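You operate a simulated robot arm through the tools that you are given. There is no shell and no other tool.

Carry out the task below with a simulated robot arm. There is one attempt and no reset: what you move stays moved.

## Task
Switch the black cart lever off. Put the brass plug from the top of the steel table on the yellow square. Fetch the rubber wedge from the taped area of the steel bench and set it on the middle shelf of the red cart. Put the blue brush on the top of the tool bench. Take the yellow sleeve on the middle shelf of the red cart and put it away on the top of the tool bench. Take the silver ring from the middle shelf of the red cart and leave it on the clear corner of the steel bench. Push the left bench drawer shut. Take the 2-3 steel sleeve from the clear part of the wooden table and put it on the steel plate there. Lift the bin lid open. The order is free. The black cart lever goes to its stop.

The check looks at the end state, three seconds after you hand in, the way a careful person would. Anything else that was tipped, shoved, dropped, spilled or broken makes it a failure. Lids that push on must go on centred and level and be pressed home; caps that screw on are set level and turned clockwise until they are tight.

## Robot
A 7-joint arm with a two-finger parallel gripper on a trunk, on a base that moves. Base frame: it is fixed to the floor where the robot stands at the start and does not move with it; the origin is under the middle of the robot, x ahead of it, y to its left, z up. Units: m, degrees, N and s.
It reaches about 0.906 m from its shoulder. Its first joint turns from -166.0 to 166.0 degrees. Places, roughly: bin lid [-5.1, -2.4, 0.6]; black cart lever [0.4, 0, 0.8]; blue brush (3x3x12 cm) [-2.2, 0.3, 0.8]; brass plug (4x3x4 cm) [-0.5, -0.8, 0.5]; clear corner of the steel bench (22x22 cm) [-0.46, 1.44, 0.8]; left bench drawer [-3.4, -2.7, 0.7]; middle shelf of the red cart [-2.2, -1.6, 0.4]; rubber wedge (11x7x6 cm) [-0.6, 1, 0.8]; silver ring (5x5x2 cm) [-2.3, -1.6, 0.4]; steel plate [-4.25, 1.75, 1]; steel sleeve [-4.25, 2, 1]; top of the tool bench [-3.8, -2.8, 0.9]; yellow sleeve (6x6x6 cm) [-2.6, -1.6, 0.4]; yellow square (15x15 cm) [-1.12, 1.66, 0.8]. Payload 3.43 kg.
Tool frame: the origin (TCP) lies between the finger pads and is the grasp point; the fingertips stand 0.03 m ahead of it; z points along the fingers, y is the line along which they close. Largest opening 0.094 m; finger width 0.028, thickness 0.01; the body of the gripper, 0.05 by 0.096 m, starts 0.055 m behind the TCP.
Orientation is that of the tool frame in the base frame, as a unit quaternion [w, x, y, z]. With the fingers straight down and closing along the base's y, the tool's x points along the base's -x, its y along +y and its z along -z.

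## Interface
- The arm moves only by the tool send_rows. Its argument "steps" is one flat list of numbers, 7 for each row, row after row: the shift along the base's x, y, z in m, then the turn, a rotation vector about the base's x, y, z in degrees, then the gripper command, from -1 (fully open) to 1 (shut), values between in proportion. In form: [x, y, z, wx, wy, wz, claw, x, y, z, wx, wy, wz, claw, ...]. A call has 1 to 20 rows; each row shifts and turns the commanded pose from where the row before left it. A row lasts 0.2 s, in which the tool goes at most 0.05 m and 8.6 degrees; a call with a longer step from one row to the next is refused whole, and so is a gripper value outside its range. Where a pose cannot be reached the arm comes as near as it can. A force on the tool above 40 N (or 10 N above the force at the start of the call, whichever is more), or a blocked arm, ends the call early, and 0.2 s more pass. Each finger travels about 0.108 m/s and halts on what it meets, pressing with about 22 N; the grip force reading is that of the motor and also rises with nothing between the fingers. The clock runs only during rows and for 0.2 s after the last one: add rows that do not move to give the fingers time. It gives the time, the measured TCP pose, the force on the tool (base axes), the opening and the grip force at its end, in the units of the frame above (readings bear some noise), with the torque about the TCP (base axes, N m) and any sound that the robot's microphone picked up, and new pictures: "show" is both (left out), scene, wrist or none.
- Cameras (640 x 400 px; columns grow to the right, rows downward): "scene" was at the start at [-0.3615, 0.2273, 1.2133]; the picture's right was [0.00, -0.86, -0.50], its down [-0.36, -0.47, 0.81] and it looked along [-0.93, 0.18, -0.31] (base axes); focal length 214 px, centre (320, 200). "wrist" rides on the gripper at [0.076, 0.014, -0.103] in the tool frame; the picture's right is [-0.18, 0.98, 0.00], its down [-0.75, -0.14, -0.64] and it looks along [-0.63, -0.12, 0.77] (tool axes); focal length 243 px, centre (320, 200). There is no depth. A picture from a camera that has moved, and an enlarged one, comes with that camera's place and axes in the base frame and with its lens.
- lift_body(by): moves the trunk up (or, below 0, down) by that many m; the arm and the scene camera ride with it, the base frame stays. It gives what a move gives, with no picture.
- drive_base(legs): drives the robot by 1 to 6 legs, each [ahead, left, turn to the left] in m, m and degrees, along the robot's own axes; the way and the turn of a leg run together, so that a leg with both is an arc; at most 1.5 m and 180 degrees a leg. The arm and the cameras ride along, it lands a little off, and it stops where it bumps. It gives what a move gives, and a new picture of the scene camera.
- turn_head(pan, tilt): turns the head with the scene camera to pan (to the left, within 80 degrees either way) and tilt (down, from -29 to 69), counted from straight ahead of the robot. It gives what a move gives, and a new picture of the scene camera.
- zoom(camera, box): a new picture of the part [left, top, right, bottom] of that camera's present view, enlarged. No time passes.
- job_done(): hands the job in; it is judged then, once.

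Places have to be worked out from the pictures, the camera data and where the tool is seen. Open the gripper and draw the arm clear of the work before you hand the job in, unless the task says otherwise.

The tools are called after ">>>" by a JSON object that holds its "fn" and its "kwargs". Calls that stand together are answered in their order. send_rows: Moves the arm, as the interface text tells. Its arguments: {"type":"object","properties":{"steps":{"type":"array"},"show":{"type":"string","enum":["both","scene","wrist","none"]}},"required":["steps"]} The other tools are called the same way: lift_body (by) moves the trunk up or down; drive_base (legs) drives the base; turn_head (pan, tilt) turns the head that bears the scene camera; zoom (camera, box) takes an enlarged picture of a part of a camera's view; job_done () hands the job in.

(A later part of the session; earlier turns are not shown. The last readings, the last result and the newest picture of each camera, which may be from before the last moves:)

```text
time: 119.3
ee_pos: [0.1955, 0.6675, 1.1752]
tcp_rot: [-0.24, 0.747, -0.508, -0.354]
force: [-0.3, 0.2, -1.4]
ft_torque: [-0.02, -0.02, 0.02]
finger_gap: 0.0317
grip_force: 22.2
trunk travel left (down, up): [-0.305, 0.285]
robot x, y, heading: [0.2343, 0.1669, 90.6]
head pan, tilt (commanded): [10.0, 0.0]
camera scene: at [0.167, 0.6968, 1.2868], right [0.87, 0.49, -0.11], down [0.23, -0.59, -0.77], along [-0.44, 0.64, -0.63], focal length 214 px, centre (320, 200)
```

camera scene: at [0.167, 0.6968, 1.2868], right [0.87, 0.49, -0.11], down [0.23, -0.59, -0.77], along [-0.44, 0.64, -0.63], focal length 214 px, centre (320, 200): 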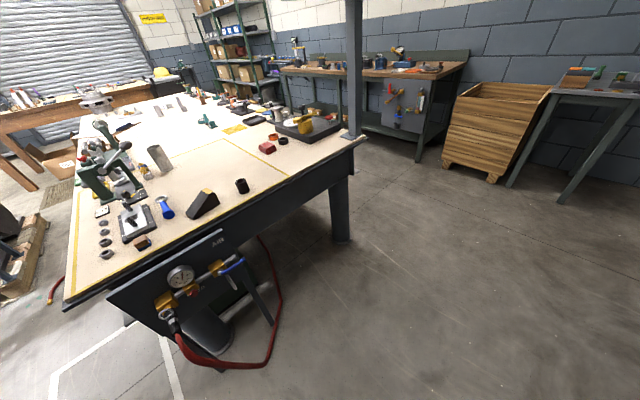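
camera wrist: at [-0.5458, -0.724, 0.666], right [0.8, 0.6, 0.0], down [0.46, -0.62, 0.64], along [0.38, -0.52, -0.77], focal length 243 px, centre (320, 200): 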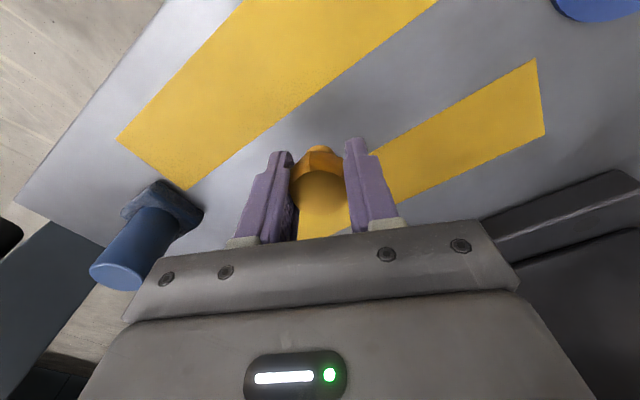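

The passage around the bench end is clear and there's an aisle behind it. I drive north along the aisle past the bench's corner.

>>> {"fn": "drive_base", "kwargs": {"legs": [[0.6, -0.15, 0], [1.45, 0, 0]]}}

>>> {"fn": "drive_base", "kwargs": {"legs": [[0.05, 0, 90]]}}

```text
time: 129.5
ee_pos: [0.341, 2.711, 1.1747]
tcp_rot: [-0.241, 0.745, -0.512, -0.353]
force: [-0.1, 0.1, -1.0]
ft_torque: [-0.01, -0.02, 0.0]
finger_gap: 0.0314
grip_force: 21.9
trunk travel left (down, up): [-0.305, 0.285]
robot x, y, heading: [0.3777, 2.2045, 90.1]
head pan, tilt (commanded): [10.0, 0.0]
camera scene: at [0.313, 2.7409, 1.2867], right [0.87, 0.48, -0.11], down [0.23, -0.59, -0.77], along [-0.43, 0.65, -0.63], focal length 214 px, centre (320, 200)
```

scene: 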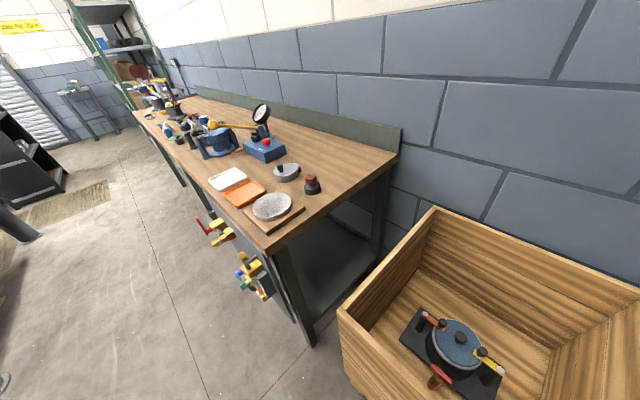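

```text
time: 133.7
ee_pos: [-0.1547, 2.2062, 1.1744]
tcp_rot: [0.076, 0.89, 0.161, -0.42]
force: [-0.8, -0.3, -1.4]
ft_torque: [0.02, 0.01, -0.01]
finger_gap: 0.0318
grip_force: 21.6
trunk travel left (down, up): [-0.305, 0.285]
robot x, y, heading: [0.3452, 2.2425, 179.7]
head pan, tilt (commanded): [10.0, 0.0]
camera scene: at [-0.1852, 2.1795, 1.2868], right [-0.47, 0.87, -0.11], down [0.59, 0.22, -0.77], along [-0.65, -0.43, -0.63], focal length 214 px, centre (320, 200)
```

scene: 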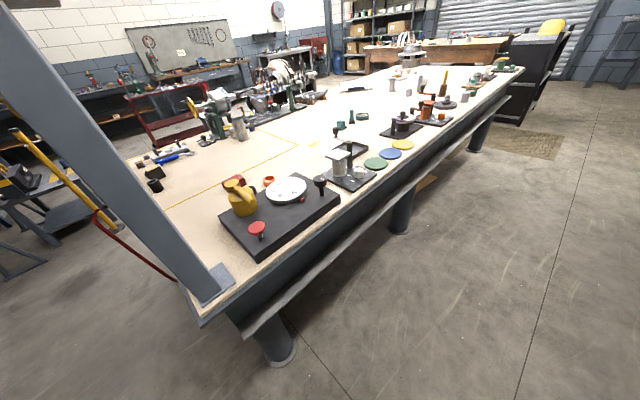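

I'm behind the bench now; the aisle is clear. I zoom to find the yellow square near the back edge.

>>> {"fn": "zoom", "kwargs": {"camera": "scene", "box": [240, 90, 440, 200]}}

```text
3.20 times, centred on (340, 145) of scene
camera zoom: at [-0.1852, 2.1795, 1.2868], right [-0.47, 0.87, -0.11], down [0.59, 0.22, -0.77], along [-0.65, -0.43, -0.63], focal length 686 px, centre (256, 376)
```

zoom: 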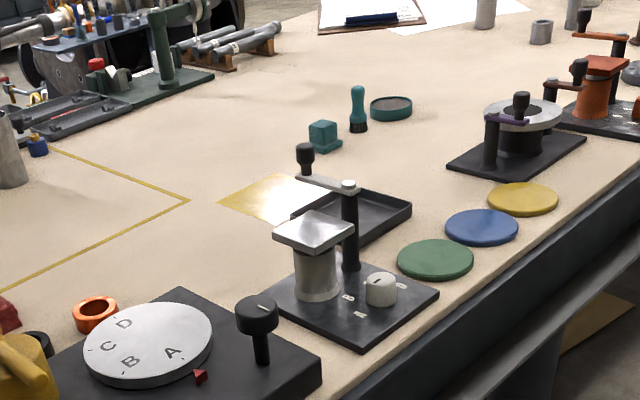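

The yellow square is the gold patch beyond the black tray, at about [-1.1, 1.66] (bench top z≈0.80). I drive west along the aisle behind the bench and turn to face it.

>>> {"fn": "drive_base", "kwargs": {"legs": [[0.3, -0.1, 0], [1.13, 0, 0]]}}

>>> {"fn": "drive_base", "kwargs": {"legs": [[0, 0, 90]]}}

```text
time: 141.2
ee_pos: [-1.5873, 2.3185, 1.1736]
tcp_rot: [0.077, 0.89, 0.161, -0.42]
force: [-0.8, 0.9, -1.7]
ft_torque: [0.0, 0.0, 0.01]
finger_gap: 0.0316
grip_force: 21.8
trunk travel left (down, up): [-0.305, 0.285]
robot x, y, heading: [-1.089, 2.3486, 179.6]
head pan, tilt (commanded): [10.0, 0.0]
camera scene: at [-1.6182, 2.2908, 1.2866], right [-0.47, 0.88, -0.11], down [0.6, 0.22, -0.77], along [-0.65, -0.43, -0.63], focal length 214 px, centre (320, 200)
```

scene: 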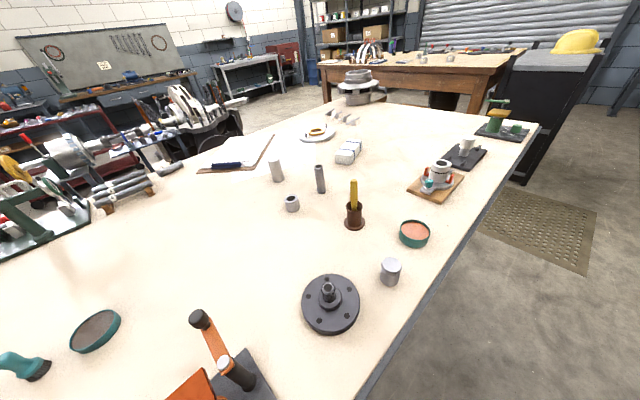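

```text
time: 145.4
ee_pos: [-1.0564, 1.8513, 1.1744]
tcp_rot: [0.35, 0.519, 0.74, -0.245]
force: [-0.3, 0.4, -1.4]
ft_torque: [0.03, 0.04, 0.0]
finger_gap: 0.0315
grip_force: 21.7
trunk travel left (down, up): [-0.305, 0.285]
robot x, y, heading: [-1.0849, 2.3509, -91.0]
head pan, tilt (commanded): [10.0, 0.0]
camera scene: at [-1.0302, 1.8204, 1.2867], right [-0.88, -0.46, -0.11], down [-0.22, 0.6, -0.77], along [0.42, -0.66, -0.63], focal length 214 px, centre (320, 200)
```

scene: 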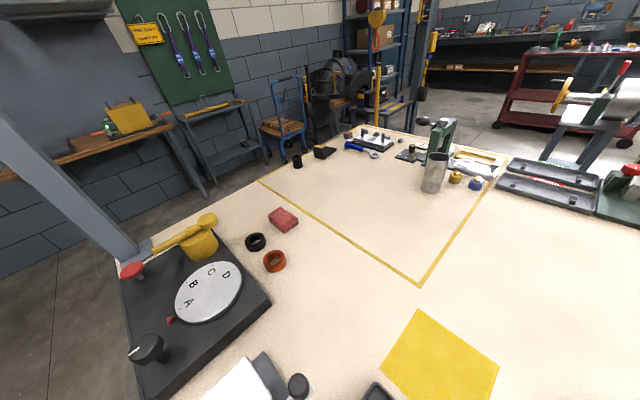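

The yellow square is centred at about [-1.12, 1.65]. I bring the tool back to straight down above it.

>>> {"fn": "send_rows", "kwargs": {"steps": [-0.0107, -0.033, -0.025, 7.92, 2.9, 0, 1, -0.0107, -0.033, -0.025, 7.92, 2.9, 0, 1, -0.0107, -0.033, -0.025, 7.92, 2.9, 0, 1, -0.0107, -0.033, -0.025, 7.92, 2.9, 0, 1, -0.0107, -0.033, -0.025, 7.92, 2.9, 0, 1, -0.0107, -0.033, -0.025, 7.92, 2.9, 0, 1, 0, 0, 0, 0, 0, 0, 1], "show": "both"}}

```text
time: 147.0
ee_pos: [-1.1214, 1.652, 1.0235]
tcp_rot: [-0.001, 0.573, 0.819, 0.0]
force: [0.4, 0.3, -2.3]
ft_torque: [-0.04, -0.02, 0.01]
finger_gap: 0.0315
grip_force: 21.9
trunk travel left (down, up): [-0.305, 0.285]
robot x, y, heading: [-1.0862, 2.3554, -91.1]
head pan, tilt (commanded): [10.0, 0.0]
camera scene: at [-1.0698, 1.5545, 1.0657], right [-0.93, -0.34, -0.17], down [-0.34, 0.94, 0.0], along [0.16, 0.06, -0.99], focal length 214 px, centre (320, 200)
camera wrist: at [-1.1343, 1.7275, 1.1252], right [0.99, 0.16, 0.0], down [0.13, -0.76, 0.64], along [0.1, -0.63, -0.77], focal length 243 px, centre (320, 200)
```

scene: 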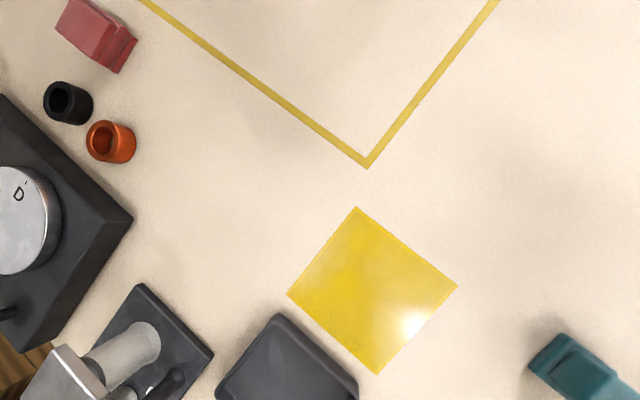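
wrist: 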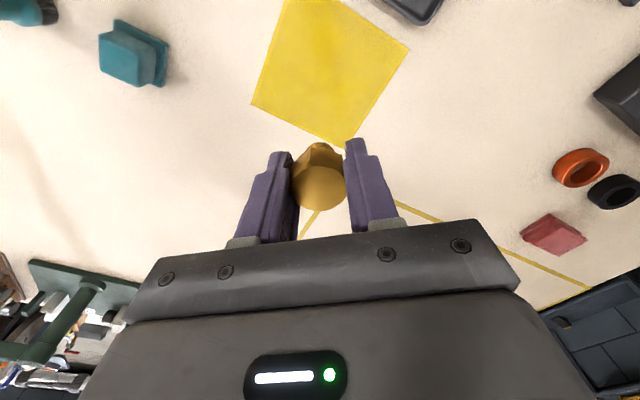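

The square's centre matches the TCP's position to within millimetres; bench top is z≈0.79–0.80. I lower the trunk by 0.14 m, then descend slowly until contact.

>>> {"fn": "lift_body", "kwargs": {"by": -0.14}}

>>> {"fn": "send_rows", "kwargs": {"steps": [0, 0, -0.015, 0, 0, 0, 1, 0, 0, -0.01, 0, 0, 0, 1, 0, 0, -0.008, 0, 0, 0, 1, 0, 0, -0.005, 0, 0, 0, 1, 0, 0, 0, 0, 0, 0, 1], "show": "both"}}

```text
time: 148.7
ee_pos: [-1.1221, 1.6513, 0.8837]
tcp_rot: [-0.001, 0.574, 0.819, -0.001]
force: [0.5, 0.2, -1.4]
ft_torque: [0.02, 0.01, -0.01]
finger_gap: 0.0315
grip_force: 21.8
trunk travel left (down, up): [-0.165, 0.425]
robot x, y, heading: [-1.0888, 2.3484, -90.9]
head pan, tilt (commanded): [10.0, 0.0]
```

```text
time: 149.9
ee_pos: [-1.1228, 1.6519, 0.8455]
tcp_rot: [0.0, 0.574, 0.819, -0.001]
force: [0.5, -0.6, -1.5]
ft_torque: [-0.03, 0.0, 0.0]
finger_gap: 0.0318
grip_force: 22.3
trunk travel left (down, up): [-0.165, 0.425]
robot x, y, heading: [-1.0913, 2.3552, -90.9]
head pan, tilt (commanded): [10.0, 0.0]
camera scene: at [-1.07, 1.5541, 0.8881], right [-0.93, -0.34, -0.17], down [-0.34, 0.94, 0.0], along [0.16, 0.06, -0.99], focal length 214 px, centre (320, 200)
camera wrist: at [-1.1344, 1.7273, 0.9473], right [0.99, 0.16, 0.0], down [0.13, -0.76, 0.64], along [0.1, -0.63, -0.77], focal length 243 px, centre (320, 200)
```

scene: 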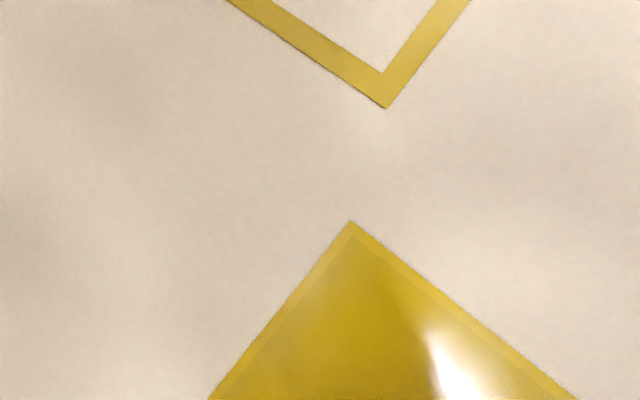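
wrist: 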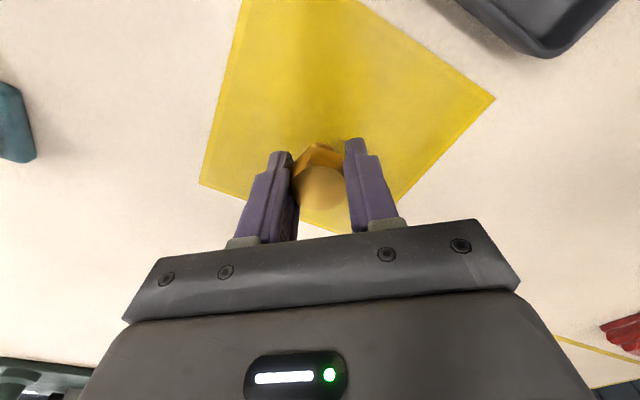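

Plug is over the square. I lower in small steps until contact.

>>> {"fn": "send_rows", "kwargs": {"steps": [0, 0, -0.003, 0, 0, 0, 1, 0, 0, -0.003, 0, 0, 0, 1, 0, 0, -0.003, 0, 0, 0, 1, 0, 0, -0.002, 0, 0, 0, 1, 0, 0, -0.002, 0, 0, 0, 1], "show": "none"}}

```text
time: 151.1
ee_pos: [-1.1221, 1.6528, 0.835]
tcp_rot: [0.0, 0.574, 0.819, -0.003]
force: [1.5, -1.7, 21.1]
ft_torque: [0.02, 0.03, -0.1]
finger_gap: 0.0323
grip_force: 22.1
trunk travel left (down, up): [-0.165, 0.425]
robot x, y, heading: [-1.0842, 2.3505, -90.8]
head pan, tilt (commanded): [10.0, 0.0]
```

Contact at TCP z=0.835 (bench z≈0.80). I ease up 1–2 mm, open the gripper and rise.

>>> {"fn": "send_rows", "kwargs": {"steps": [0, 0, 0.002, 0, 0, 0, 1, 0, 0, 0, 0, 0, 0, 0.5, 0, 0, 0, 0, 0, 0, -0.5, 0, 0, 0, 0, 0, 0, -1, 0, 0, 0, 0, 0, 0, -1, 0, 0, 0.03, 0, 0, 0, -1, 0, 0, 0.04, 0, 0, 0, -1, 0, 0, 0.045, 0, 0, 0, -1], "show": "both"}}

```text
time: 152.9
ee_pos: [-1.1221, 1.6523, 0.9495]
tcp_rot: [-0.001, 0.574, 0.819, 0.0]
force: [0.8, 0.2, 0.2]
ft_torque: [0.0, -0.01, 0.01]
finger_gap: 0.0941
grip_force: 0.0
trunk travel left (down, up): [-0.165, 0.425]
robot x, y, heading: [-1.0845, 2.3507, -91.1]
head pan, tilt (commanded): [10.0, 0.0]
camera scene: at [-1.0692, 1.5546, 0.9921], right [-0.93, -0.34, -0.17], down [-0.34, 0.94, 0.0], along [0.16, 0.06, -0.98], focal length 214 px, centre (320, 200)
camera wrist: at [-1.1337, 1.7277, 1.0513], right [0.99, 0.16, 0.0], down [0.13, -0.76, 0.64], along [0.1, -0.63, -0.77], focal length 243 px, centre (320, 200)
```

scene: 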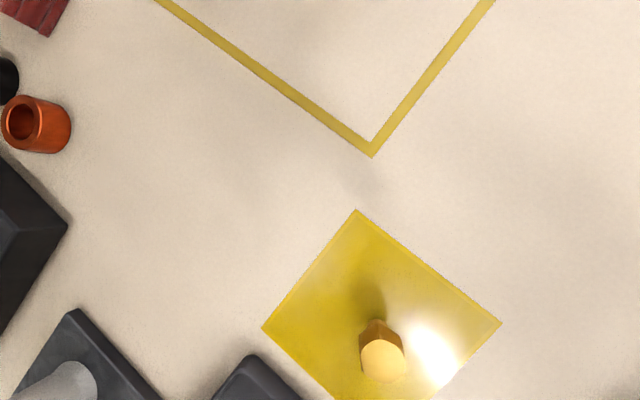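
wrist: 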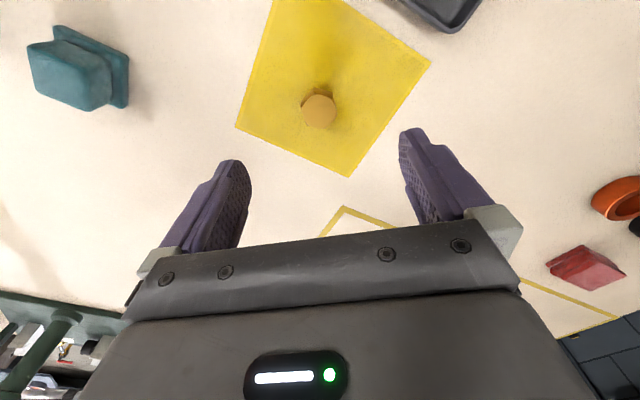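

The plug stands on the yellow square. I raise and retract the arm, un-yaw it and pitch it up so the head looks ahead for driving.

>>> {"fn": "send_rows", "kwargs": {"steps": [0.004, 0.01, 0.045, 0, 0, -7, -1, 0.004, 0.01, 0.045, 0, 0, -7, -1, 0.004, 0.01, 0.045, 0, 0, -7, -1, 0.004, 0.02, 0.01, -7.9, 0, 0, -1, 0.004, 0.02, 0.01, -7.9, 0, 0, -1, 0.004, 0.02, 0.01, -7.9, 0, 0, -1, 0.004, 0.02, 0.01, -7.9, 0, 0, -1, 0.004, 0.02, 0.01, -7.9, 0, 0, -1, 0.004, 0.02, 0.01, -7.9, 0, 0, -1, 0, 0.02, 0.01, -7.9, 0, 0, -1], "show": "none"}}

>>> {"fn": "drive_base", "kwargs": {"legs": [[0, 0, 91], [1.4, 0, 0]]}}

```text
time: 155.1
ee_pos: [-1.0854, 1.8231, 1.1546]
tcp_rot: [0.332, 0.631, 0.62, -0.327]
force: [-0.1, -0.7, 0.2]
ft_torque: [-0.01, 0.01, -0.02]
finger_gap: 0.094
grip_force: 0.1
trunk travel left (down, up): [-0.165, 0.425]
robot x, y, heading: [-1.0874, 2.3536, -90.9]
head pan, tilt (commanded): [10.0, 0.0]
```

```text
time: 166.0
ee_pos: [0.8452, 2.3995, 1.1546]
tcp_rot: [0.463, -0.008, 0.886, 0.012]
force: [0.9, 0.0, 0.2]
ft_torque: [-0.01, 0.01, -0.02]
finger_gap: 0.0941
grip_force: 0.2
trunk travel left (down, up): [-0.165, 0.425]
robot x, y, heading: [0.3161, 2.3799, 0.8]
head pan, tilt (commanded): [10.0, 0.0]
camera scene: at [0.8732, 2.4141, 1.2698], right [0.17, -0.98, -0.11], down [-0.57, 0.0, -0.82], along [0.8, 0.2, -0.56], focal length 214 px, centre (320, 200)
```

scene: 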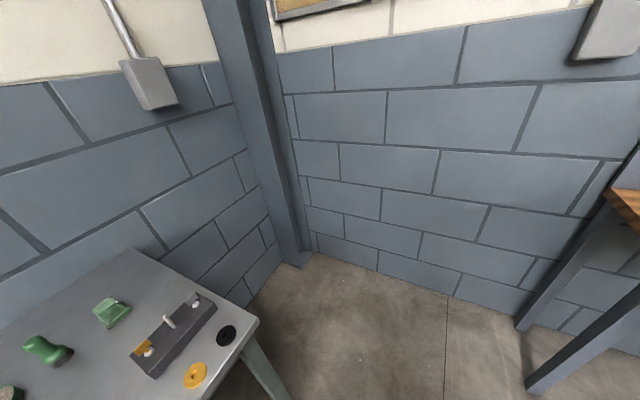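

Clear. I turn south, drive down the right-hand aisle and then turn to face the bench's right end.

>>> {"fn": "drive_base", "kwargs": {"legs": [[0, 0, -90], [1.22, -0.02, 0], [0, 0, -90]]}}

>>> {"fn": "turn_head", "kwargs": {"pan": 0, "tilt": 0}}

```text
time: 179.8
ee_pos: [-0.2194, 1.1438, 1.1549]
tcp_rot: [0.011, 0.886, 0.007, -0.463]
force: [0.4, -0.3, 0.0]
ft_torque: [0.01, 0.01, -0.01]
finger_gap: 0.0939
grip_force: 0.0
trunk travel left (down, up): [-0.165, 0.425]
robot x, y, heading: [0.3138, 1.1632, -178.9]
head pan, tilt (commanded): [10.0, 0.0]
camera scene: at [-0.2487, 1.1301, 1.2699], right [-0.17, 0.98, -0.11], down [0.57, 0.0, -0.82], along [-0.8, -0.2, -0.56], focal length 214 px, centre (320, 200)
```

scene: 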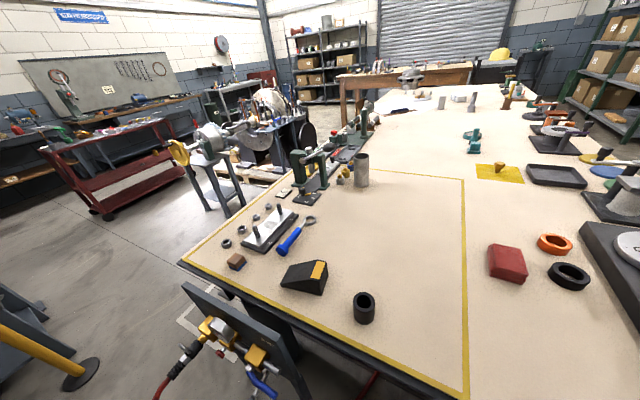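

```text
time: 180.5
ee_pos: [-0.2198, 1.144, 1.1541]
tcp_rot: [0.012, 0.886, 0.008, -0.463]
force: [0.0, -1.4, -0.4]
ft_torque: [0.0, 0.01, 0.0]
finger_gap: 0.0941
grip_force: 0.0
trunk travel left (down, up): [-0.165, 0.425]
robot x, y, heading: [0.3106, 1.1635, -179.1]
head pan, tilt (commanded): [0.0, 0.0]
camera scene: at [-0.2502, 1.1456, 1.2689], right [-0.02, 1.0, -0.01], down [0.57, 0.0, -0.82], along [-0.82, -0.03, -0.57], focal length 214 px, centre (320, 200)
```

scene: 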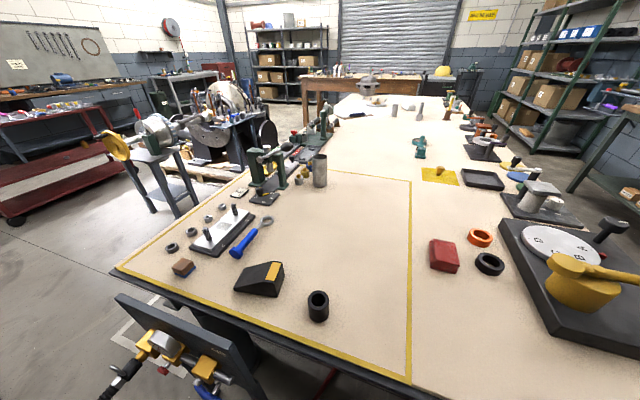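

The wedge (black with a yellow stripe) is at px (262,280). I zoom in to see its shape and orientation.

>>> {"fn": "zoom", "kwargs": {"camera": "scene", "box": [210, 240, 340, 330]}}

```text
4.44 times, centred on (275, 285) of scene
camera zoom: at [-0.2502, 1.1456, 1.2689], right [-0.02, 1.0, -0.01], down [0.57, 0.0, -0.82], along [-0.82, -0.03, -0.57], focal length 953 px, centre (520, -178)
```

zoom: 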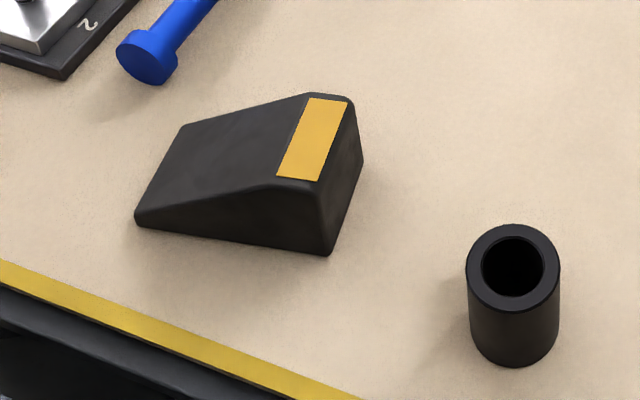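

The wedge's long axis lies nearly along +y (thin end toward −y), so its 6–7 cm width can be gripped by approaching from the bench's front side, facing +y. I drive around to the front, stopping near [-0.68, 0.16], then turn to heading ~82°.

>>> {"fn": "drive_base", "kwargs": {"legs": [[0, 0, 89], [1.02, 0, 0], [0, 0, -90]]}}

>>> {"fn": "drive_base", "kwargs": {"legs": [[0.99, -0.02, 0], [0, 0, -98]]}}

```text
time: 189.2
ee_pos: [0.3057, -0.3597, 1.1547]
tcp_rot: [0.332, 0.63, 0.623, -0.325]
force: [-0.1, 0.5, -1.2]
ft_torque: [0.0, 0.02, -0.01]
finger_gap: 0.0942
grip_force: 0.0
trunk travel left (down, up): [-0.165, 0.425]
robot x, y, heading: [0.3027, 0.1696, -90.4]
head pan, tilt (commanded): [0.0, 0.0]
stopped in leg 2: the robot was blocked; the commanded pose is now the measured one
camera scene: at [0.3031, -0.3884, 1.269], right [-1.0, 0.0, -0.01], down [0.01, 0.57, -0.82], along [0.0, -0.82, -0.57], focal length 214 px, centre (320, 200)
```

scene: 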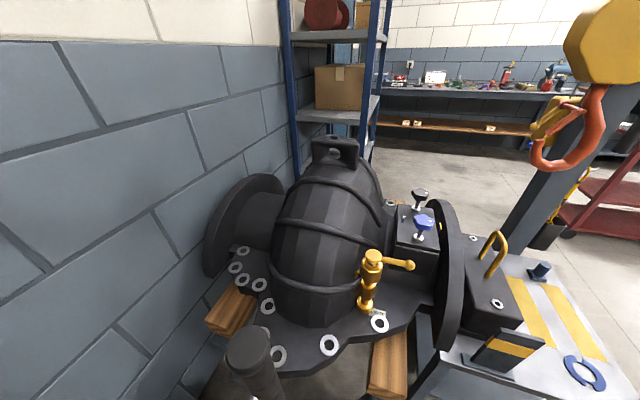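

```text
time: 192.1
ee_pos: [0.5251, -0.6601, 1.1363]
tcp_rot: [0.356, 0.51, 0.731, -0.282]
force: [-2.1, 0.9, 0.8]
ft_torque: [0.08, -0.12, 0.09]
finger_gap: 0.0938
grip_force: 0.0
trunk travel left (down, up): [-0.165, 0.425]
robot x, y, heading: [0.3185, -0.1414, -73.9]
head pan, tilt (commanded): [0.0, 0.0]
stopped in leg 1: the robot was blocked; the commanded pose is now the measured one
camera scene: at [0.5406, -0.6885, 1.2505], right [-0.95, -0.32, 0.05], down [-0.23, 0.55, -0.81], along [0.23, -0.77, -0.59], focal length 214 px, centre (320, 200)
```

scene: 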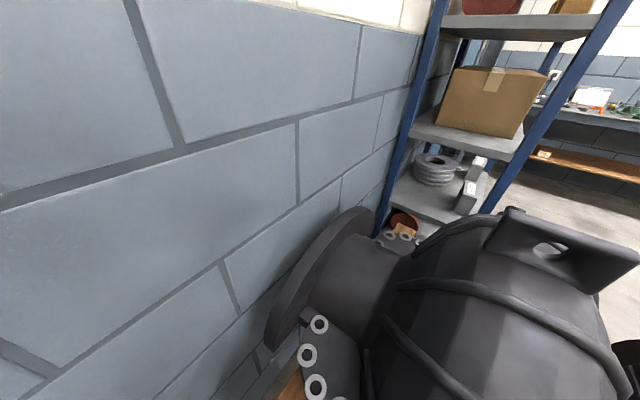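

The base bumped into something on the way south (it was blocked at [0.30, 0.17]) and the chained second drive pushed on and was blocked again. I back straight out immediately and then inspect what was touched.

>>> {"fn": "drive_base", "kwargs": {"legs": [[-0.3, 0, 0]]}}

```text
time: 194.1
ee_pos: [0.4467, -0.3763, 1.1368]
tcp_rot: [0.354, 0.511, 0.731, -0.282]
force: [-1.2, -0.2, 0.4]
ft_torque: [0.02, 0.03, -0.02]
finger_gap: 0.0938
grip_force: 0.1
trunk travel left (down, up): [-0.165, 0.425]
robot x, y, heading: [0.2401, 0.1452, -73.9]
head pan, tilt (commanded): [0.0, 0.0]
camera scene: at [0.4627, -0.4048, 1.2498], right [-0.95, -0.32, 0.05], down [-0.23, 0.55, -0.81], along [0.23, -0.77, -0.59], focal length 214 px, centre (320, 200)
```

scene: 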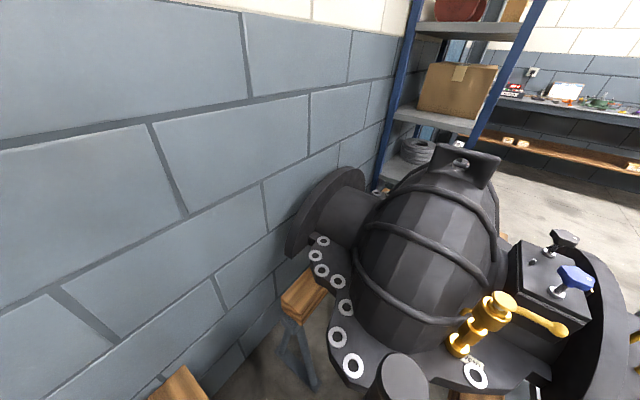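

I look to the left/down to check the cart and the black pole for displacement.

>>> {"fn": "turn_head", "kwargs": {"pan": 30, "tilt": 40}}

>>> {"fn": "turn_head", "kwargs": {"pan": 70, "tilt": 30}}

```text
time: 195.2
ee_pos: [0.4474, -0.3761, 1.1353]
tcp_rot: [0.353, 0.511, 0.731, -0.282]
force: [-0.3, 0.2, -0.2]
ft_torque: [0.02, -0.02, -0.03]
finger_gap: 0.0941
grip_force: 0.0
trunk travel left (down, up): [-0.165, 0.425]
robot x, y, heading: [0.2407, 0.1382, -74.0]
head pan, tilt (commanded): [30.0, 40.0]
camera scene: at [0.4849, -0.3441, 1.2058], right [-0.71, -0.66, -0.25], down [-0.61, 0.75, -0.27], along [0.37, -0.04, -0.93], focal length 214 px, centre (320, 200)
```

scene: 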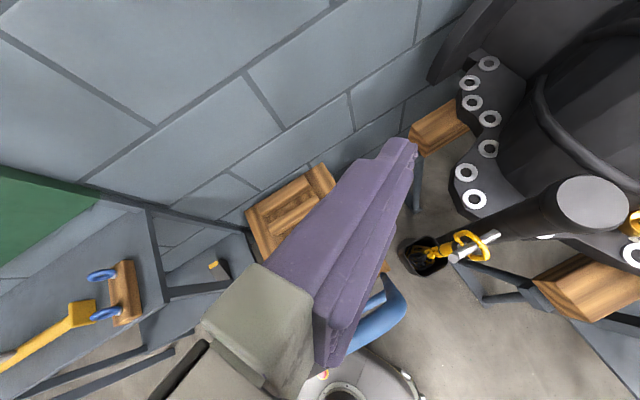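

```text
time: 196.3
ee_pos: [0.4468, -0.3764, 1.1353]
tcp_rot: [0.354, 0.51, 0.732, -0.281]
force: [-0.1, -0.3, 0.0]
ft_torque: [0.01, -0.04, 0.01]
finger_gap: 0.0937
grip_force: 0.0
trunk travel left (down, up): [-0.165, 0.425]
robot x, y, heading: [0.2419, 0.1432, -73.9]
head pan, tilt (commanded): [70.0, 30.0]
camera scene: at [0.5188, -0.3059, 1.2412], right [-0.11, -0.84, -0.54], down [-0.68, 0.46, -0.57], along [0.72, 0.3, -0.62], focal length 214 px, centre (320, 200)
```

scene: 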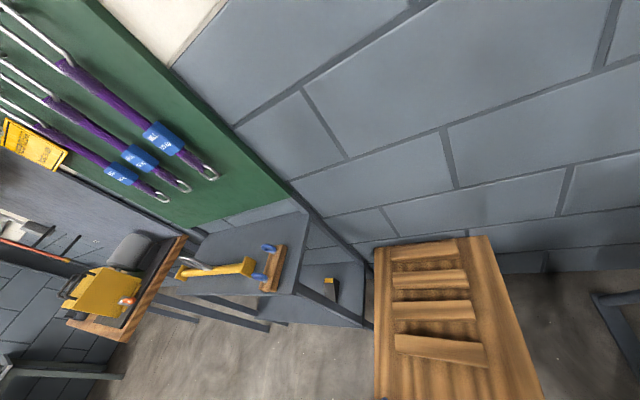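

The cart seems to have been displaced and rotated a bit. I back away north to view it from a distance.

>>> {"fn": "drive_base", "kwargs": {"legs": [[-0.35, 0.1, 0]]}}

>>> {"fn": "turn_head", "kwargs": {"pan": 25, "tilt": 10}}

```text
time: 198.6
ee_pos: [0.4453, -0.01, 1.1357]
tcp_rot: [0.354, 0.511, 0.731, -0.282]
force: [0.4, 0.7, 1.0]
ft_torque: [-0.01, -0.03, -0.01]
finger_gap: 0.0944
grip_force: 0.0
trunk travel left (down, up): [-0.165, 0.425]
robot x, y, heading: [0.2415, 0.5111, -73.9]
head pan, tilt (commanded): [70.0, 30.0]
camera scene: at [0.517, 0.0603, 1.2414], right [-0.11, -0.84, -0.54], down [-0.68, 0.46, -0.57], along [0.72, 0.3, -0.62], focal length 214 px, centre (320, 200)
```

scene: 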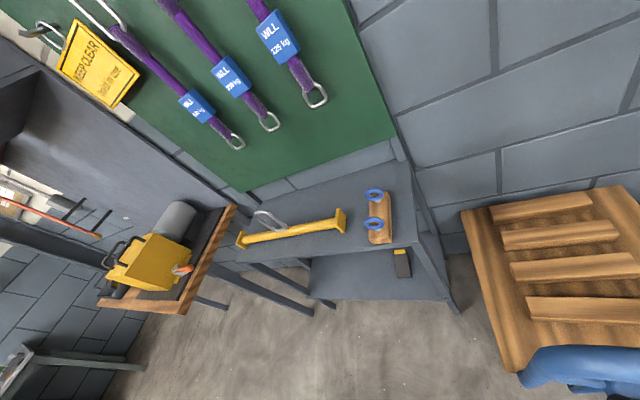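

```text
time: 199.7
ee_pos: [0.4458, -0.0093, 1.1361]
tcp_rot: [0.354, 0.511, 0.731, -0.282]
force: [-0.4, -0.4, 0.4]
ft_torque: [-0.04, -0.02, 0.01]
finger_gap: 0.094
grip_force: 0.1
trunk travel left (down, up): [-0.165, 0.425]
robot x, y, heading: [0.2392, 0.5107, -73.8]
head pan, tilt (commanded): [25.0, 10.0]
camera scene: at [0.4934, -0.0134, 1.2381], right [-0.76, -0.62, -0.2], down [-0.33, 0.64, -0.7], along [0.56, -0.46, -0.69], focal length 214 px, centre (320, 200)
```

scene: 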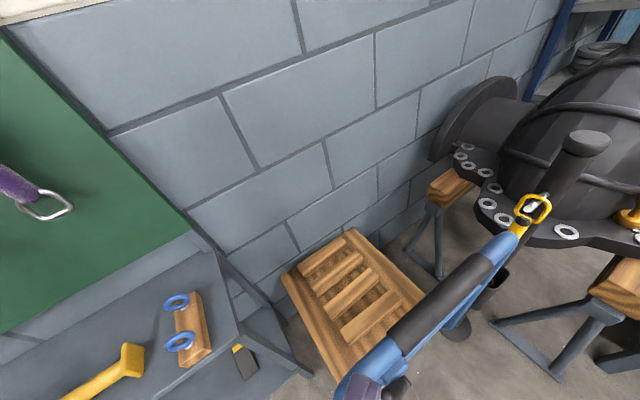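

The cart has rolled forward ~5 cm again and shifted slightly sideways. I check the lever's state from here.

>>> {"fn": "turn_head", "kwargs": {"pan": 10, "tilt": 40}}

>>> {"fn": "turn_head", "kwargs": {"pan": -45, "tilt": 45}}

```text
time: 200.7
ee_pos: [0.4452, -0.0105, 1.1375]
tcp_rot: [0.354, 0.51, 0.732, -0.281]
force: [-0.2, 0.6, 0.1]
ft_torque: [0.01, -0.02, -0.02]
finger_gap: 0.0941
grip_force: 0.1
trunk travel left (down, up): [-0.165, 0.425]
robot x, y, heading: [0.2403, 0.5105, -73.8]
head pan, tilt (commanded): [10.0, 40.0]
camera scene: at [0.4592, 0.0051, 1.2013], right [-0.89, -0.45, -0.05], down [-0.43, 0.87, -0.24], along [0.15, -0.19, -0.97], focal length 214 px, centre (320, 200)
```

scene: 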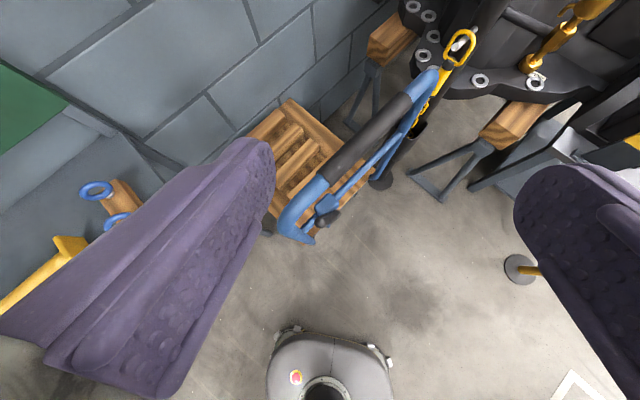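

```text
time: 201.9
ee_pos: [0.4464, -0.0099, 1.1359]
tcp_rot: [0.354, 0.51, 0.731, -0.282]
force: [-0.4, -1.1, 0.0]
ft_torque: [0.02, -0.01, 0.0]
finger_gap: 0.0939
grip_force: 0.0
trunk travel left (down, up): [-0.165, 0.425]
robot x, y, heading: [0.2389, 0.5118, -73.9]
head pan, tilt (commanded): [-45.0, 45.0]
camera scene: at [0.3832, 0.0063, 1.2146], right [-0.83, 0.32, 0.45], down [0.2, 0.93, -0.3], along [-0.52, -0.16, -0.84], focal length 214 px, centre (320, 200)
```

scene: 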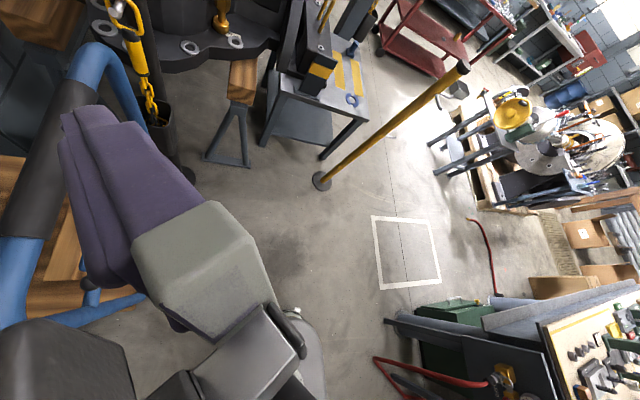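

>>> {"fn": "turn_head", "kwargs": {"pan": 10, "tilt": 40}}

>>> {"fn": "zoom", "kwargs": {"camera": "scene", "box": [270, 90, 450, 250]}}

```text
time: 203.2
ee_pos: [0.4463, -0.0091, 1.1359]
tcp_rot: [0.354, 0.51, 0.731, -0.281]
force: [0.4, 0.9, 0.5]
ft_torque: [-0.01, 0.0, 0.01]
finger_gap: 0.0943
grip_force: 0.0
trunk travel left (down, up): [-0.165, 0.425]
robot x, y, heading: [0.2404, 0.5085, -73.6]
head pan, tilt (commanded): [10.0, 40.0]
camera scene: at [0.4591, 0.0052, 1.2013], right [-0.89, -0.45, -0.05], down [-0.43, 0.87, -0.24], along [0.15, -0.19, -0.97], focal length 214 px, centre (320, 200)
```

scene: 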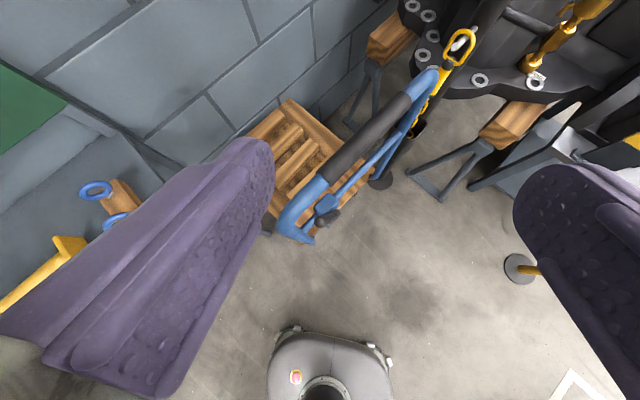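

```text
2.50 times, centred on (360, 170) of scene
camera zoom: at [0.4591, 0.0052, 1.2013], right [-0.89, -0.45, -0.05], down [-0.43, 0.87, -0.24], along [0.15, -0.19, -0.97], focal length 536 px, centre (220, 275)
```

zoom: 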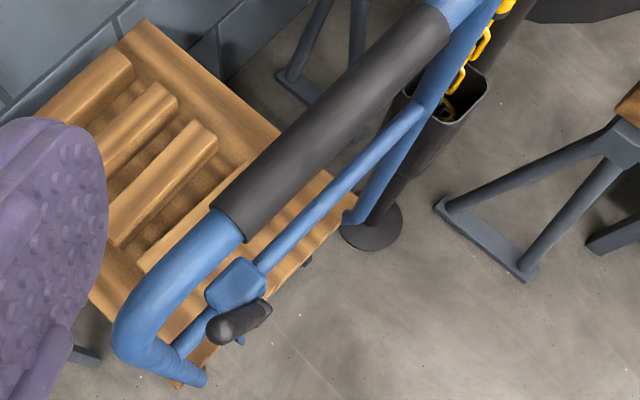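

The bump also tipped the lever back to its "on" side (it leans toward +y' again). I'll redo it carefully: first turn in place here to heading 0 (away from the poles), then return to the original standing place.

>>> {"fn": "drive_base", "kwargs": {"legs": [[0, 0, 74]]}}

```text
time: 206.8
ee_pos: [0.7977, 0.5647, 1.1371]
tcp_rot: [0.451, -0.034, 0.892, -0.011]
force: [-0.3, 0.2, -0.6]
ft_torque: [0.02, -0.02, 0.0]
finger_gap: 0.0942
grip_force: 0.1
trunk travel left (down, up): [-0.165, 0.425]
robot x, y, heading: [0.241, 0.5138, 0.3]
head pan, tilt (commanded): [10.0, 40.0]
camera scene: at [0.7854, 0.5831, 1.2013], right [0.19, -0.98, -0.05], down [-0.96, -0.17, -0.24], along [0.22, 0.09, -0.97], focal length 214 px, centre (320, 200)
```

scene: 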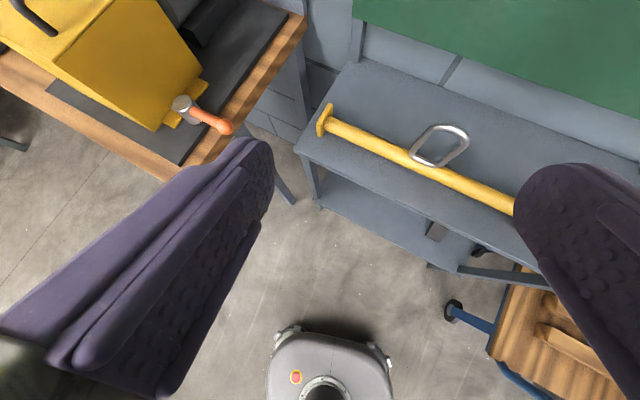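

I drive back to the original standing spot near [0, 0.03].

>>> {"fn": "drive_base", "kwargs": {"legs": [[-0.24, -0.1, 0], [0, -0.38, 0]]}}

```text
time: 210.6
ee_pos: [0.5633, 0.0847, 1.1358]
tcp_rot: [0.452, -0.035, 0.891, -0.011]
force: [0.8, 0.4, 0.0]
ft_torque: [0.02, 0.01, 0.0]
finger_gap: 0.0939
grip_force: 0.1
trunk travel left (down, up): [-0.165, 0.425]
robot x, y, heading: [0.0068, 0.0278, 0.1]
head pan, tilt (commanded): [10.0, 40.0]
camera scene: at [0.551, 0.102, 1.2013], right [0.19, -0.98, -0.05], down [-0.96, -0.17, -0.24], along [0.22, 0.1, -0.97], focal length 214 px, centre (320, 200)
```

scene: 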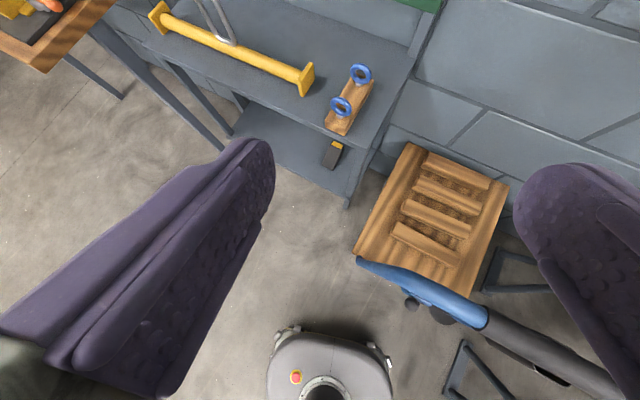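

I set the tool to the reference view pose (TCP [0.405, 0.095, 0.9535], 45° tilt) to compare with the first pictures.

>>> {"fn": "send_rows", "kwargs": {"steps": [-0.04, 0.0025, -0.02, 1.35, 4.39, -1.61, 1, -0.04, 0.0025, -0.025, 1.35, 4.39, -1.61, 1, -0.04, 0.0025, -0.025, 0, 0, 0, 1, -0.038, 0.0025, -0.03, 0, 0, 0, 1, 0, 0, -0.045, 0, 0, 0, 1, 0, 0, -0.037, 0, 0, 0, 1, 0, 0, 0, 0, 0, 0, 1], "show": "none"}}

>>> {"fn": "turn_head", "kwargs": {"pan": 0, "tilt": 0}}

>>> {"fn": "turn_head", "kwargs": {"pan": -15, "tilt": 45}}

```text
time: 212.2
ee_pos: [0.4424, 0.1063, 0.961]
tcp_rot: [0.383, 0.0, 0.924, 0.0]
force: [0.9, 0.3, 0.1]
ft_torque: [0.0, -0.01, 0.03]
finger_gap: 0.0
grip_force: 21.5
out of reach, approached as far as the arm can: row 4
trunk travel left (down, up): [-0.165, 0.425]
robot x, y, heading: [0.0039, 0.0309, 0.3]
head pan, tilt (commanded): [10.0, 40.0]
```

```text
time: 213.3
ee_pos: [0.4407, 0.106, 0.9592]
tcp_rot: [0.383, 0.001, 0.924, -0.001]
force: [0.9, 0.6, -0.7]
ft_torque: [0.01, 0.01, 0.03]
finger_gap: 0.0001
grip_force: 22.4
trunk travel left (down, up): [-0.165, 0.425]
robot x, y, heading: [0.0031, 0.0274, 0.3]
head pan, tilt (commanded): [0.0, 0.0]
camera scene: at [0.4903, 0.1063, 1.0673], right [0.0, -1.0, 0.0], down [-0.71, 0.0, -0.71], along [0.71, 0.0, -0.71], focal length 214 px, centre (320, 200)
```

scene: 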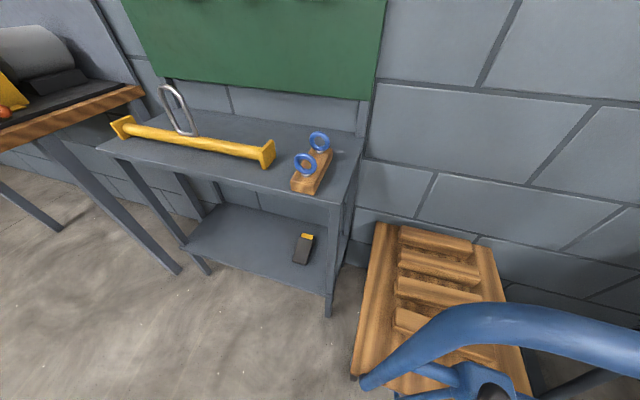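

```text
time: 214.4
ee_pos: [0.4417, 0.1058, 0.9597]
tcp_rot: [0.383, 0.001, 0.924, -0.001]
force: [0.4, -0.8, 0.4]
ft_torque: [0.02, -0.03, 0.0]
finger_gap: 0.0
grip_force: 22.2
trunk travel left (down, up): [-0.165, 0.425]
robot x, y, heading: [0.0062, 0.0316, 0.3]
head pan, tilt (commanded): [-15.0, 45.0]
camera scene: at [0.4321, 0.0854, 1.0253], right [-0.18, -0.97, 0.18], down [-0.98, 0.18, -0.02], along [-0.02, -0.18, -0.98], focal length 214 px, centre (320, 200)
```

scene: 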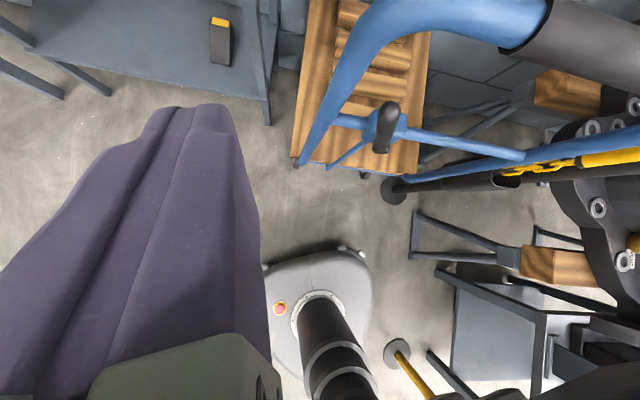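

The lever is indeed back on its original side. I restore the trunk height and get exactly to the reference pose for an accurate comparison.

>>> {"fn": "lift_body", "kwargs": {"by": 0.11}}

>>> {"fn": "send_rows", "kwargs": {"steps": [-0.012, -0.0036, -0.039, 0, 0, 0, 1, -0.012, -0.0036, -0.039, 0, 0, 0, 1, -0.0125, -0.0036, -0.038, 0, 0, 0, 1, 0, 0, 0, 0, 0, 0, 1], "show": "scene"}}

>>> {"fn": "turn_head", "kwargs": {"pan": 0, "tilt": 0}}

```text
time: 215.8
ee_pos: [0.44, 0.1055, 1.0705]
tcp_rot: [0.383, 0.001, 0.924, -0.001]
force: [-0.1, 0.1, -0.3]
ft_torque: [0.02, 0.01, 0.03]
finger_gap: 0.0
grip_force: 21.9
trunk travel left (down, up): [-0.275, 0.315]
robot x, y, heading: [0.0033, 0.0263, 0.4]
head pan, tilt (commanded): [-15.0, 45.0]
```

```text
time: 216.8
ee_pos: [0.4055, 0.0954, 0.9531]
tcp_rot: [0.383, 0.001, 0.924, 0.0]
force: [0.2, 0.6, -0.1]
ft_torque: [-0.01, 0.06, -0.03]
finger_gap: 0.0001
grip_force: 21.3
trunk travel left (down, up): [-0.275, 0.315]
robot x, y, heading: [0.0068, 0.0276, 0.5]
head pan, tilt (commanded): [-15.0, 45.0]
camera scene: at [0.3958, 0.0744, 1.0183], right [-0.18, -0.97, 0.18], down [-0.98, 0.18, -0.02], along [-0.02, -0.18, -0.98], focal length 214 px, centre (320, 200)
```

scene: 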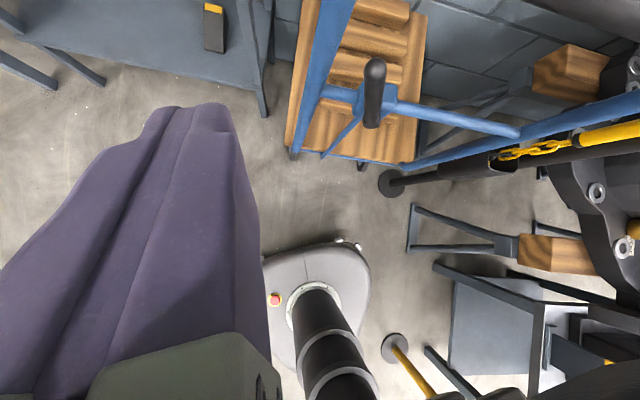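

```text
time: 217.9
ee_pos: [0.4051, 0.0947, 0.9533]
tcp_rot: [0.382, 0.002, 0.924, -0.001]
force: [0.1, -0.8, 0.3]
ft_torque: [0.0, 0.01, -0.02]
finger_gap: 0.0
grip_force: 22.0
trunk travel left (down, up): [-0.275, 0.315]
robot x, y, heading: [0.0059, 0.026, 0.3]
head pan, tilt (commanded): [0.0, 0.0]
camera scene: at [0.4542, 0.0953, 1.0606], right [0.0, -1.0, 0.0], down [-0.71, 0.0, -0.71], along [0.71, 0.0, -0.71], focal length 214 px, centre (320, 200)
```

scene: 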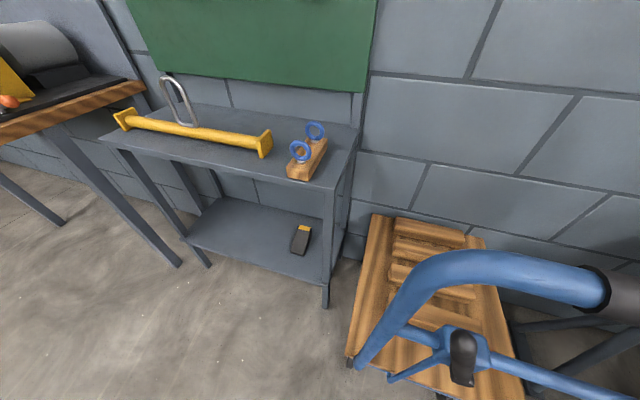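

The cart's pose now matches the earlier "rolled forward ~6 cm" state. I go beside the lever on its +y' side with the tool yawed −17° so I can push exactly along the swing direction.

>>> {"fn": "send_rows", "kwargs": {"steps": [0.02, -0.02, -0.01, 0, 0, -8.5, 1, 0.02, -0.02, -0.02, 0, 0, -8.5, 1, 0.01, -0.02, -0.035, 0, 0, 0, 1, 0.015, -0.012, -0.035, 0, 0, 0, 1, 0.0077, -0.0118, -0.022, 0, 0, 0, 1, 0, 0, 0, 0, 0, 0, 1], "show": "none"}}

>>> {"fn": "turn_head", "kwargs": {"pan": -15, "tilt": 45}}

```text
time: 219.3
ee_pos: [0.478, 0.0129, 0.8328]
tcp_rot: [0.378, 0.138, 0.914, -0.057]
force: [0.3, -0.7, 0.0]
ft_torque: [0.01, 0.02, -0.02]
finger_gap: 0.0
grip_force: 21.5
trunk travel left (down, up): [-0.275, 0.315]
robot x, y, heading: [0.0064, 0.0286, 0.3]
head pan, tilt (commanded): [0.0, 0.0]
```

```text
time: 220.5
ee_pos: [0.4786, 0.0131, 0.8322]
tcp_rot: [0.377, 0.137, 0.914, -0.057]
force: [0.3, 0.4, -0.5]
ft_torque: [-0.01, -0.04, -0.01]
finger_gap: 0.0001
grip_force: 22.0
trunk travel left (down, up): [-0.275, 0.315]
robot x, y, heading: [0.0035, 0.0275, 0.7]
head pan, tilt (commanded): [-15.0, 45.0]
camera scene: at [0.4633, -0.0051, 0.8981], right [-0.46, -0.87, 0.18], down [-0.89, 0.46, -0.02], along [-0.07, -0.17, -0.98], focal length 214 px, centre (320, 200)
```

scene: 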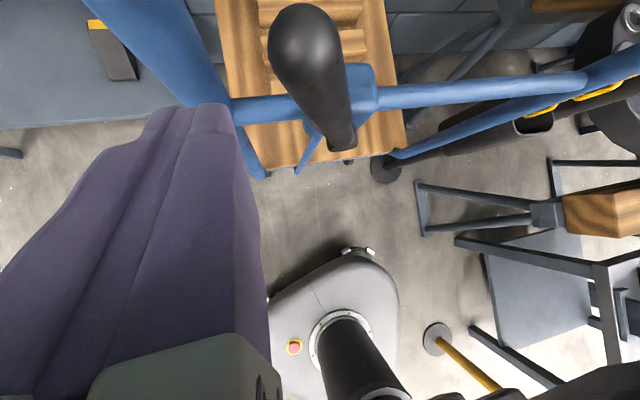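

I push along the swing direction in measured steps.

>>> {"fn": "send_rows", "kwargs": {"steps": [-0.004, -0.016, 0, 0, 0, 0, 1, -0.004, -0.014, 0, 0, 0, 0, 1, -0.004, -0.013, 0, 0, 0, 0, 1, -0.003, -0.011, 0, 0, 0, 0, 1, -0.003, -0.01, 0, 0, 0, 0, 1], "show": "scene"}}

```text
time: 221.7
ee_pos: [0.4603, -0.0533, 0.8314]
tcp_rot: [0.379, 0.137, 0.913, -0.057]
force: [-0.1, 0.5, -0.5]
ft_torque: [0.02, 0.03, -0.03]
finger_gap: 0.0002
grip_force: 22.1
trunk travel left (down, up): [-0.275, 0.315]
robot x, y, heading: [0.0081, 0.0292, 0.6]
head pan, tilt (commanded): [-15.0, 45.0]
camera scene: at [0.4441, -0.0705, 0.8972], right [-0.46, -0.87, 0.18], down [-0.89, 0.46, -0.02], along [-0.07, -0.17, -0.98], focal length 214 px, centre (320, 200)
```

scene: 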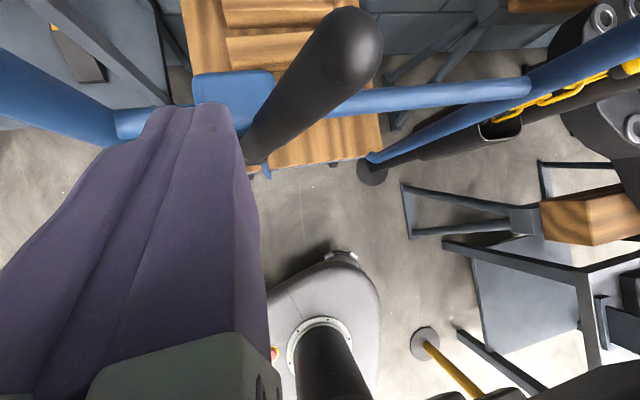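

The lever has flipped. I press a bit further to confirm it reaches the stop.

>>> {"fn": "send_rows", "kwargs": {"steps": [-0.001, -0.004, 0, 0, 0, 0, 1, -0.001, -0.004, 0, 0, 0, 0, 1, -0.0008, -0.003, 0, 0, 0, 0, 1, -0.0006, -0.002, 0, 0, 0, 0, 1], "show": "none"}}

```text
time: 222.7
ee_pos: [0.4549, -0.0642, 0.8316]
tcp_rot: [0.378, 0.137, 0.914, -0.057]
force: [-0.4, -0.4, -0.6]
ft_torque: [-0.01, 0.01, 0.0]
finger_gap: 0.0
grip_force: 22.1
trunk travel left (down, up): [-0.275, 0.315]
robot x, y, heading: [0.0068, 0.0298, 0.4]
head pan, tilt (commanded): [-15.0, 45.0]
```

>>> {"fn": "send_rows", "kwargs": {"steps": [0.001, -0.003, 0, 0, 0, 0, 1, 0, -0.003, 0, 0, 0, 0, 1, -0.0006, -0.002, 0, 0, 0, 0, 1], "show": "scene"}}

```text
time: 223.5
ee_pos: [0.4567, -0.0716, 0.8324]
tcp_rot: [0.379, 0.136, 0.914, -0.056]
force: [0.9, 7.3, 0.7]
ft_torque: [0.11, -0.05, 0.16]
finger_gap: 0.0001
grip_force: 22.2
trunk travel left (down, up): [-0.275, 0.315]
robot x, y, heading: [0.0071, 0.0299, 0.1]
head pan, tilt (commanded): [-15.0, 45.0]
camera scene: at [0.4419, -0.0892, 0.8973], right [-0.46, -0.87, 0.18], down [-0.89, 0.46, -0.02], along [-0.07, -0.17, -0.98], focal length 214 px, centre (320, 200)
```

scene: 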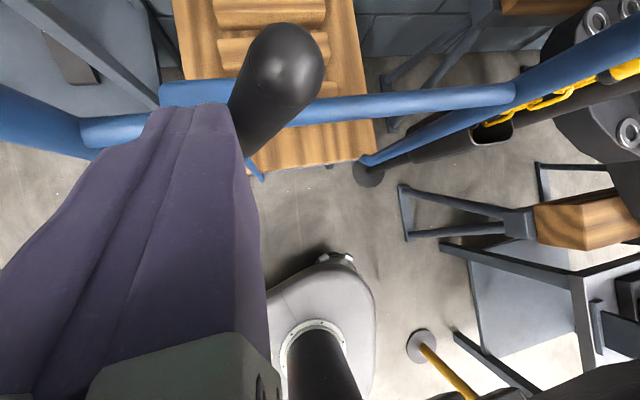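

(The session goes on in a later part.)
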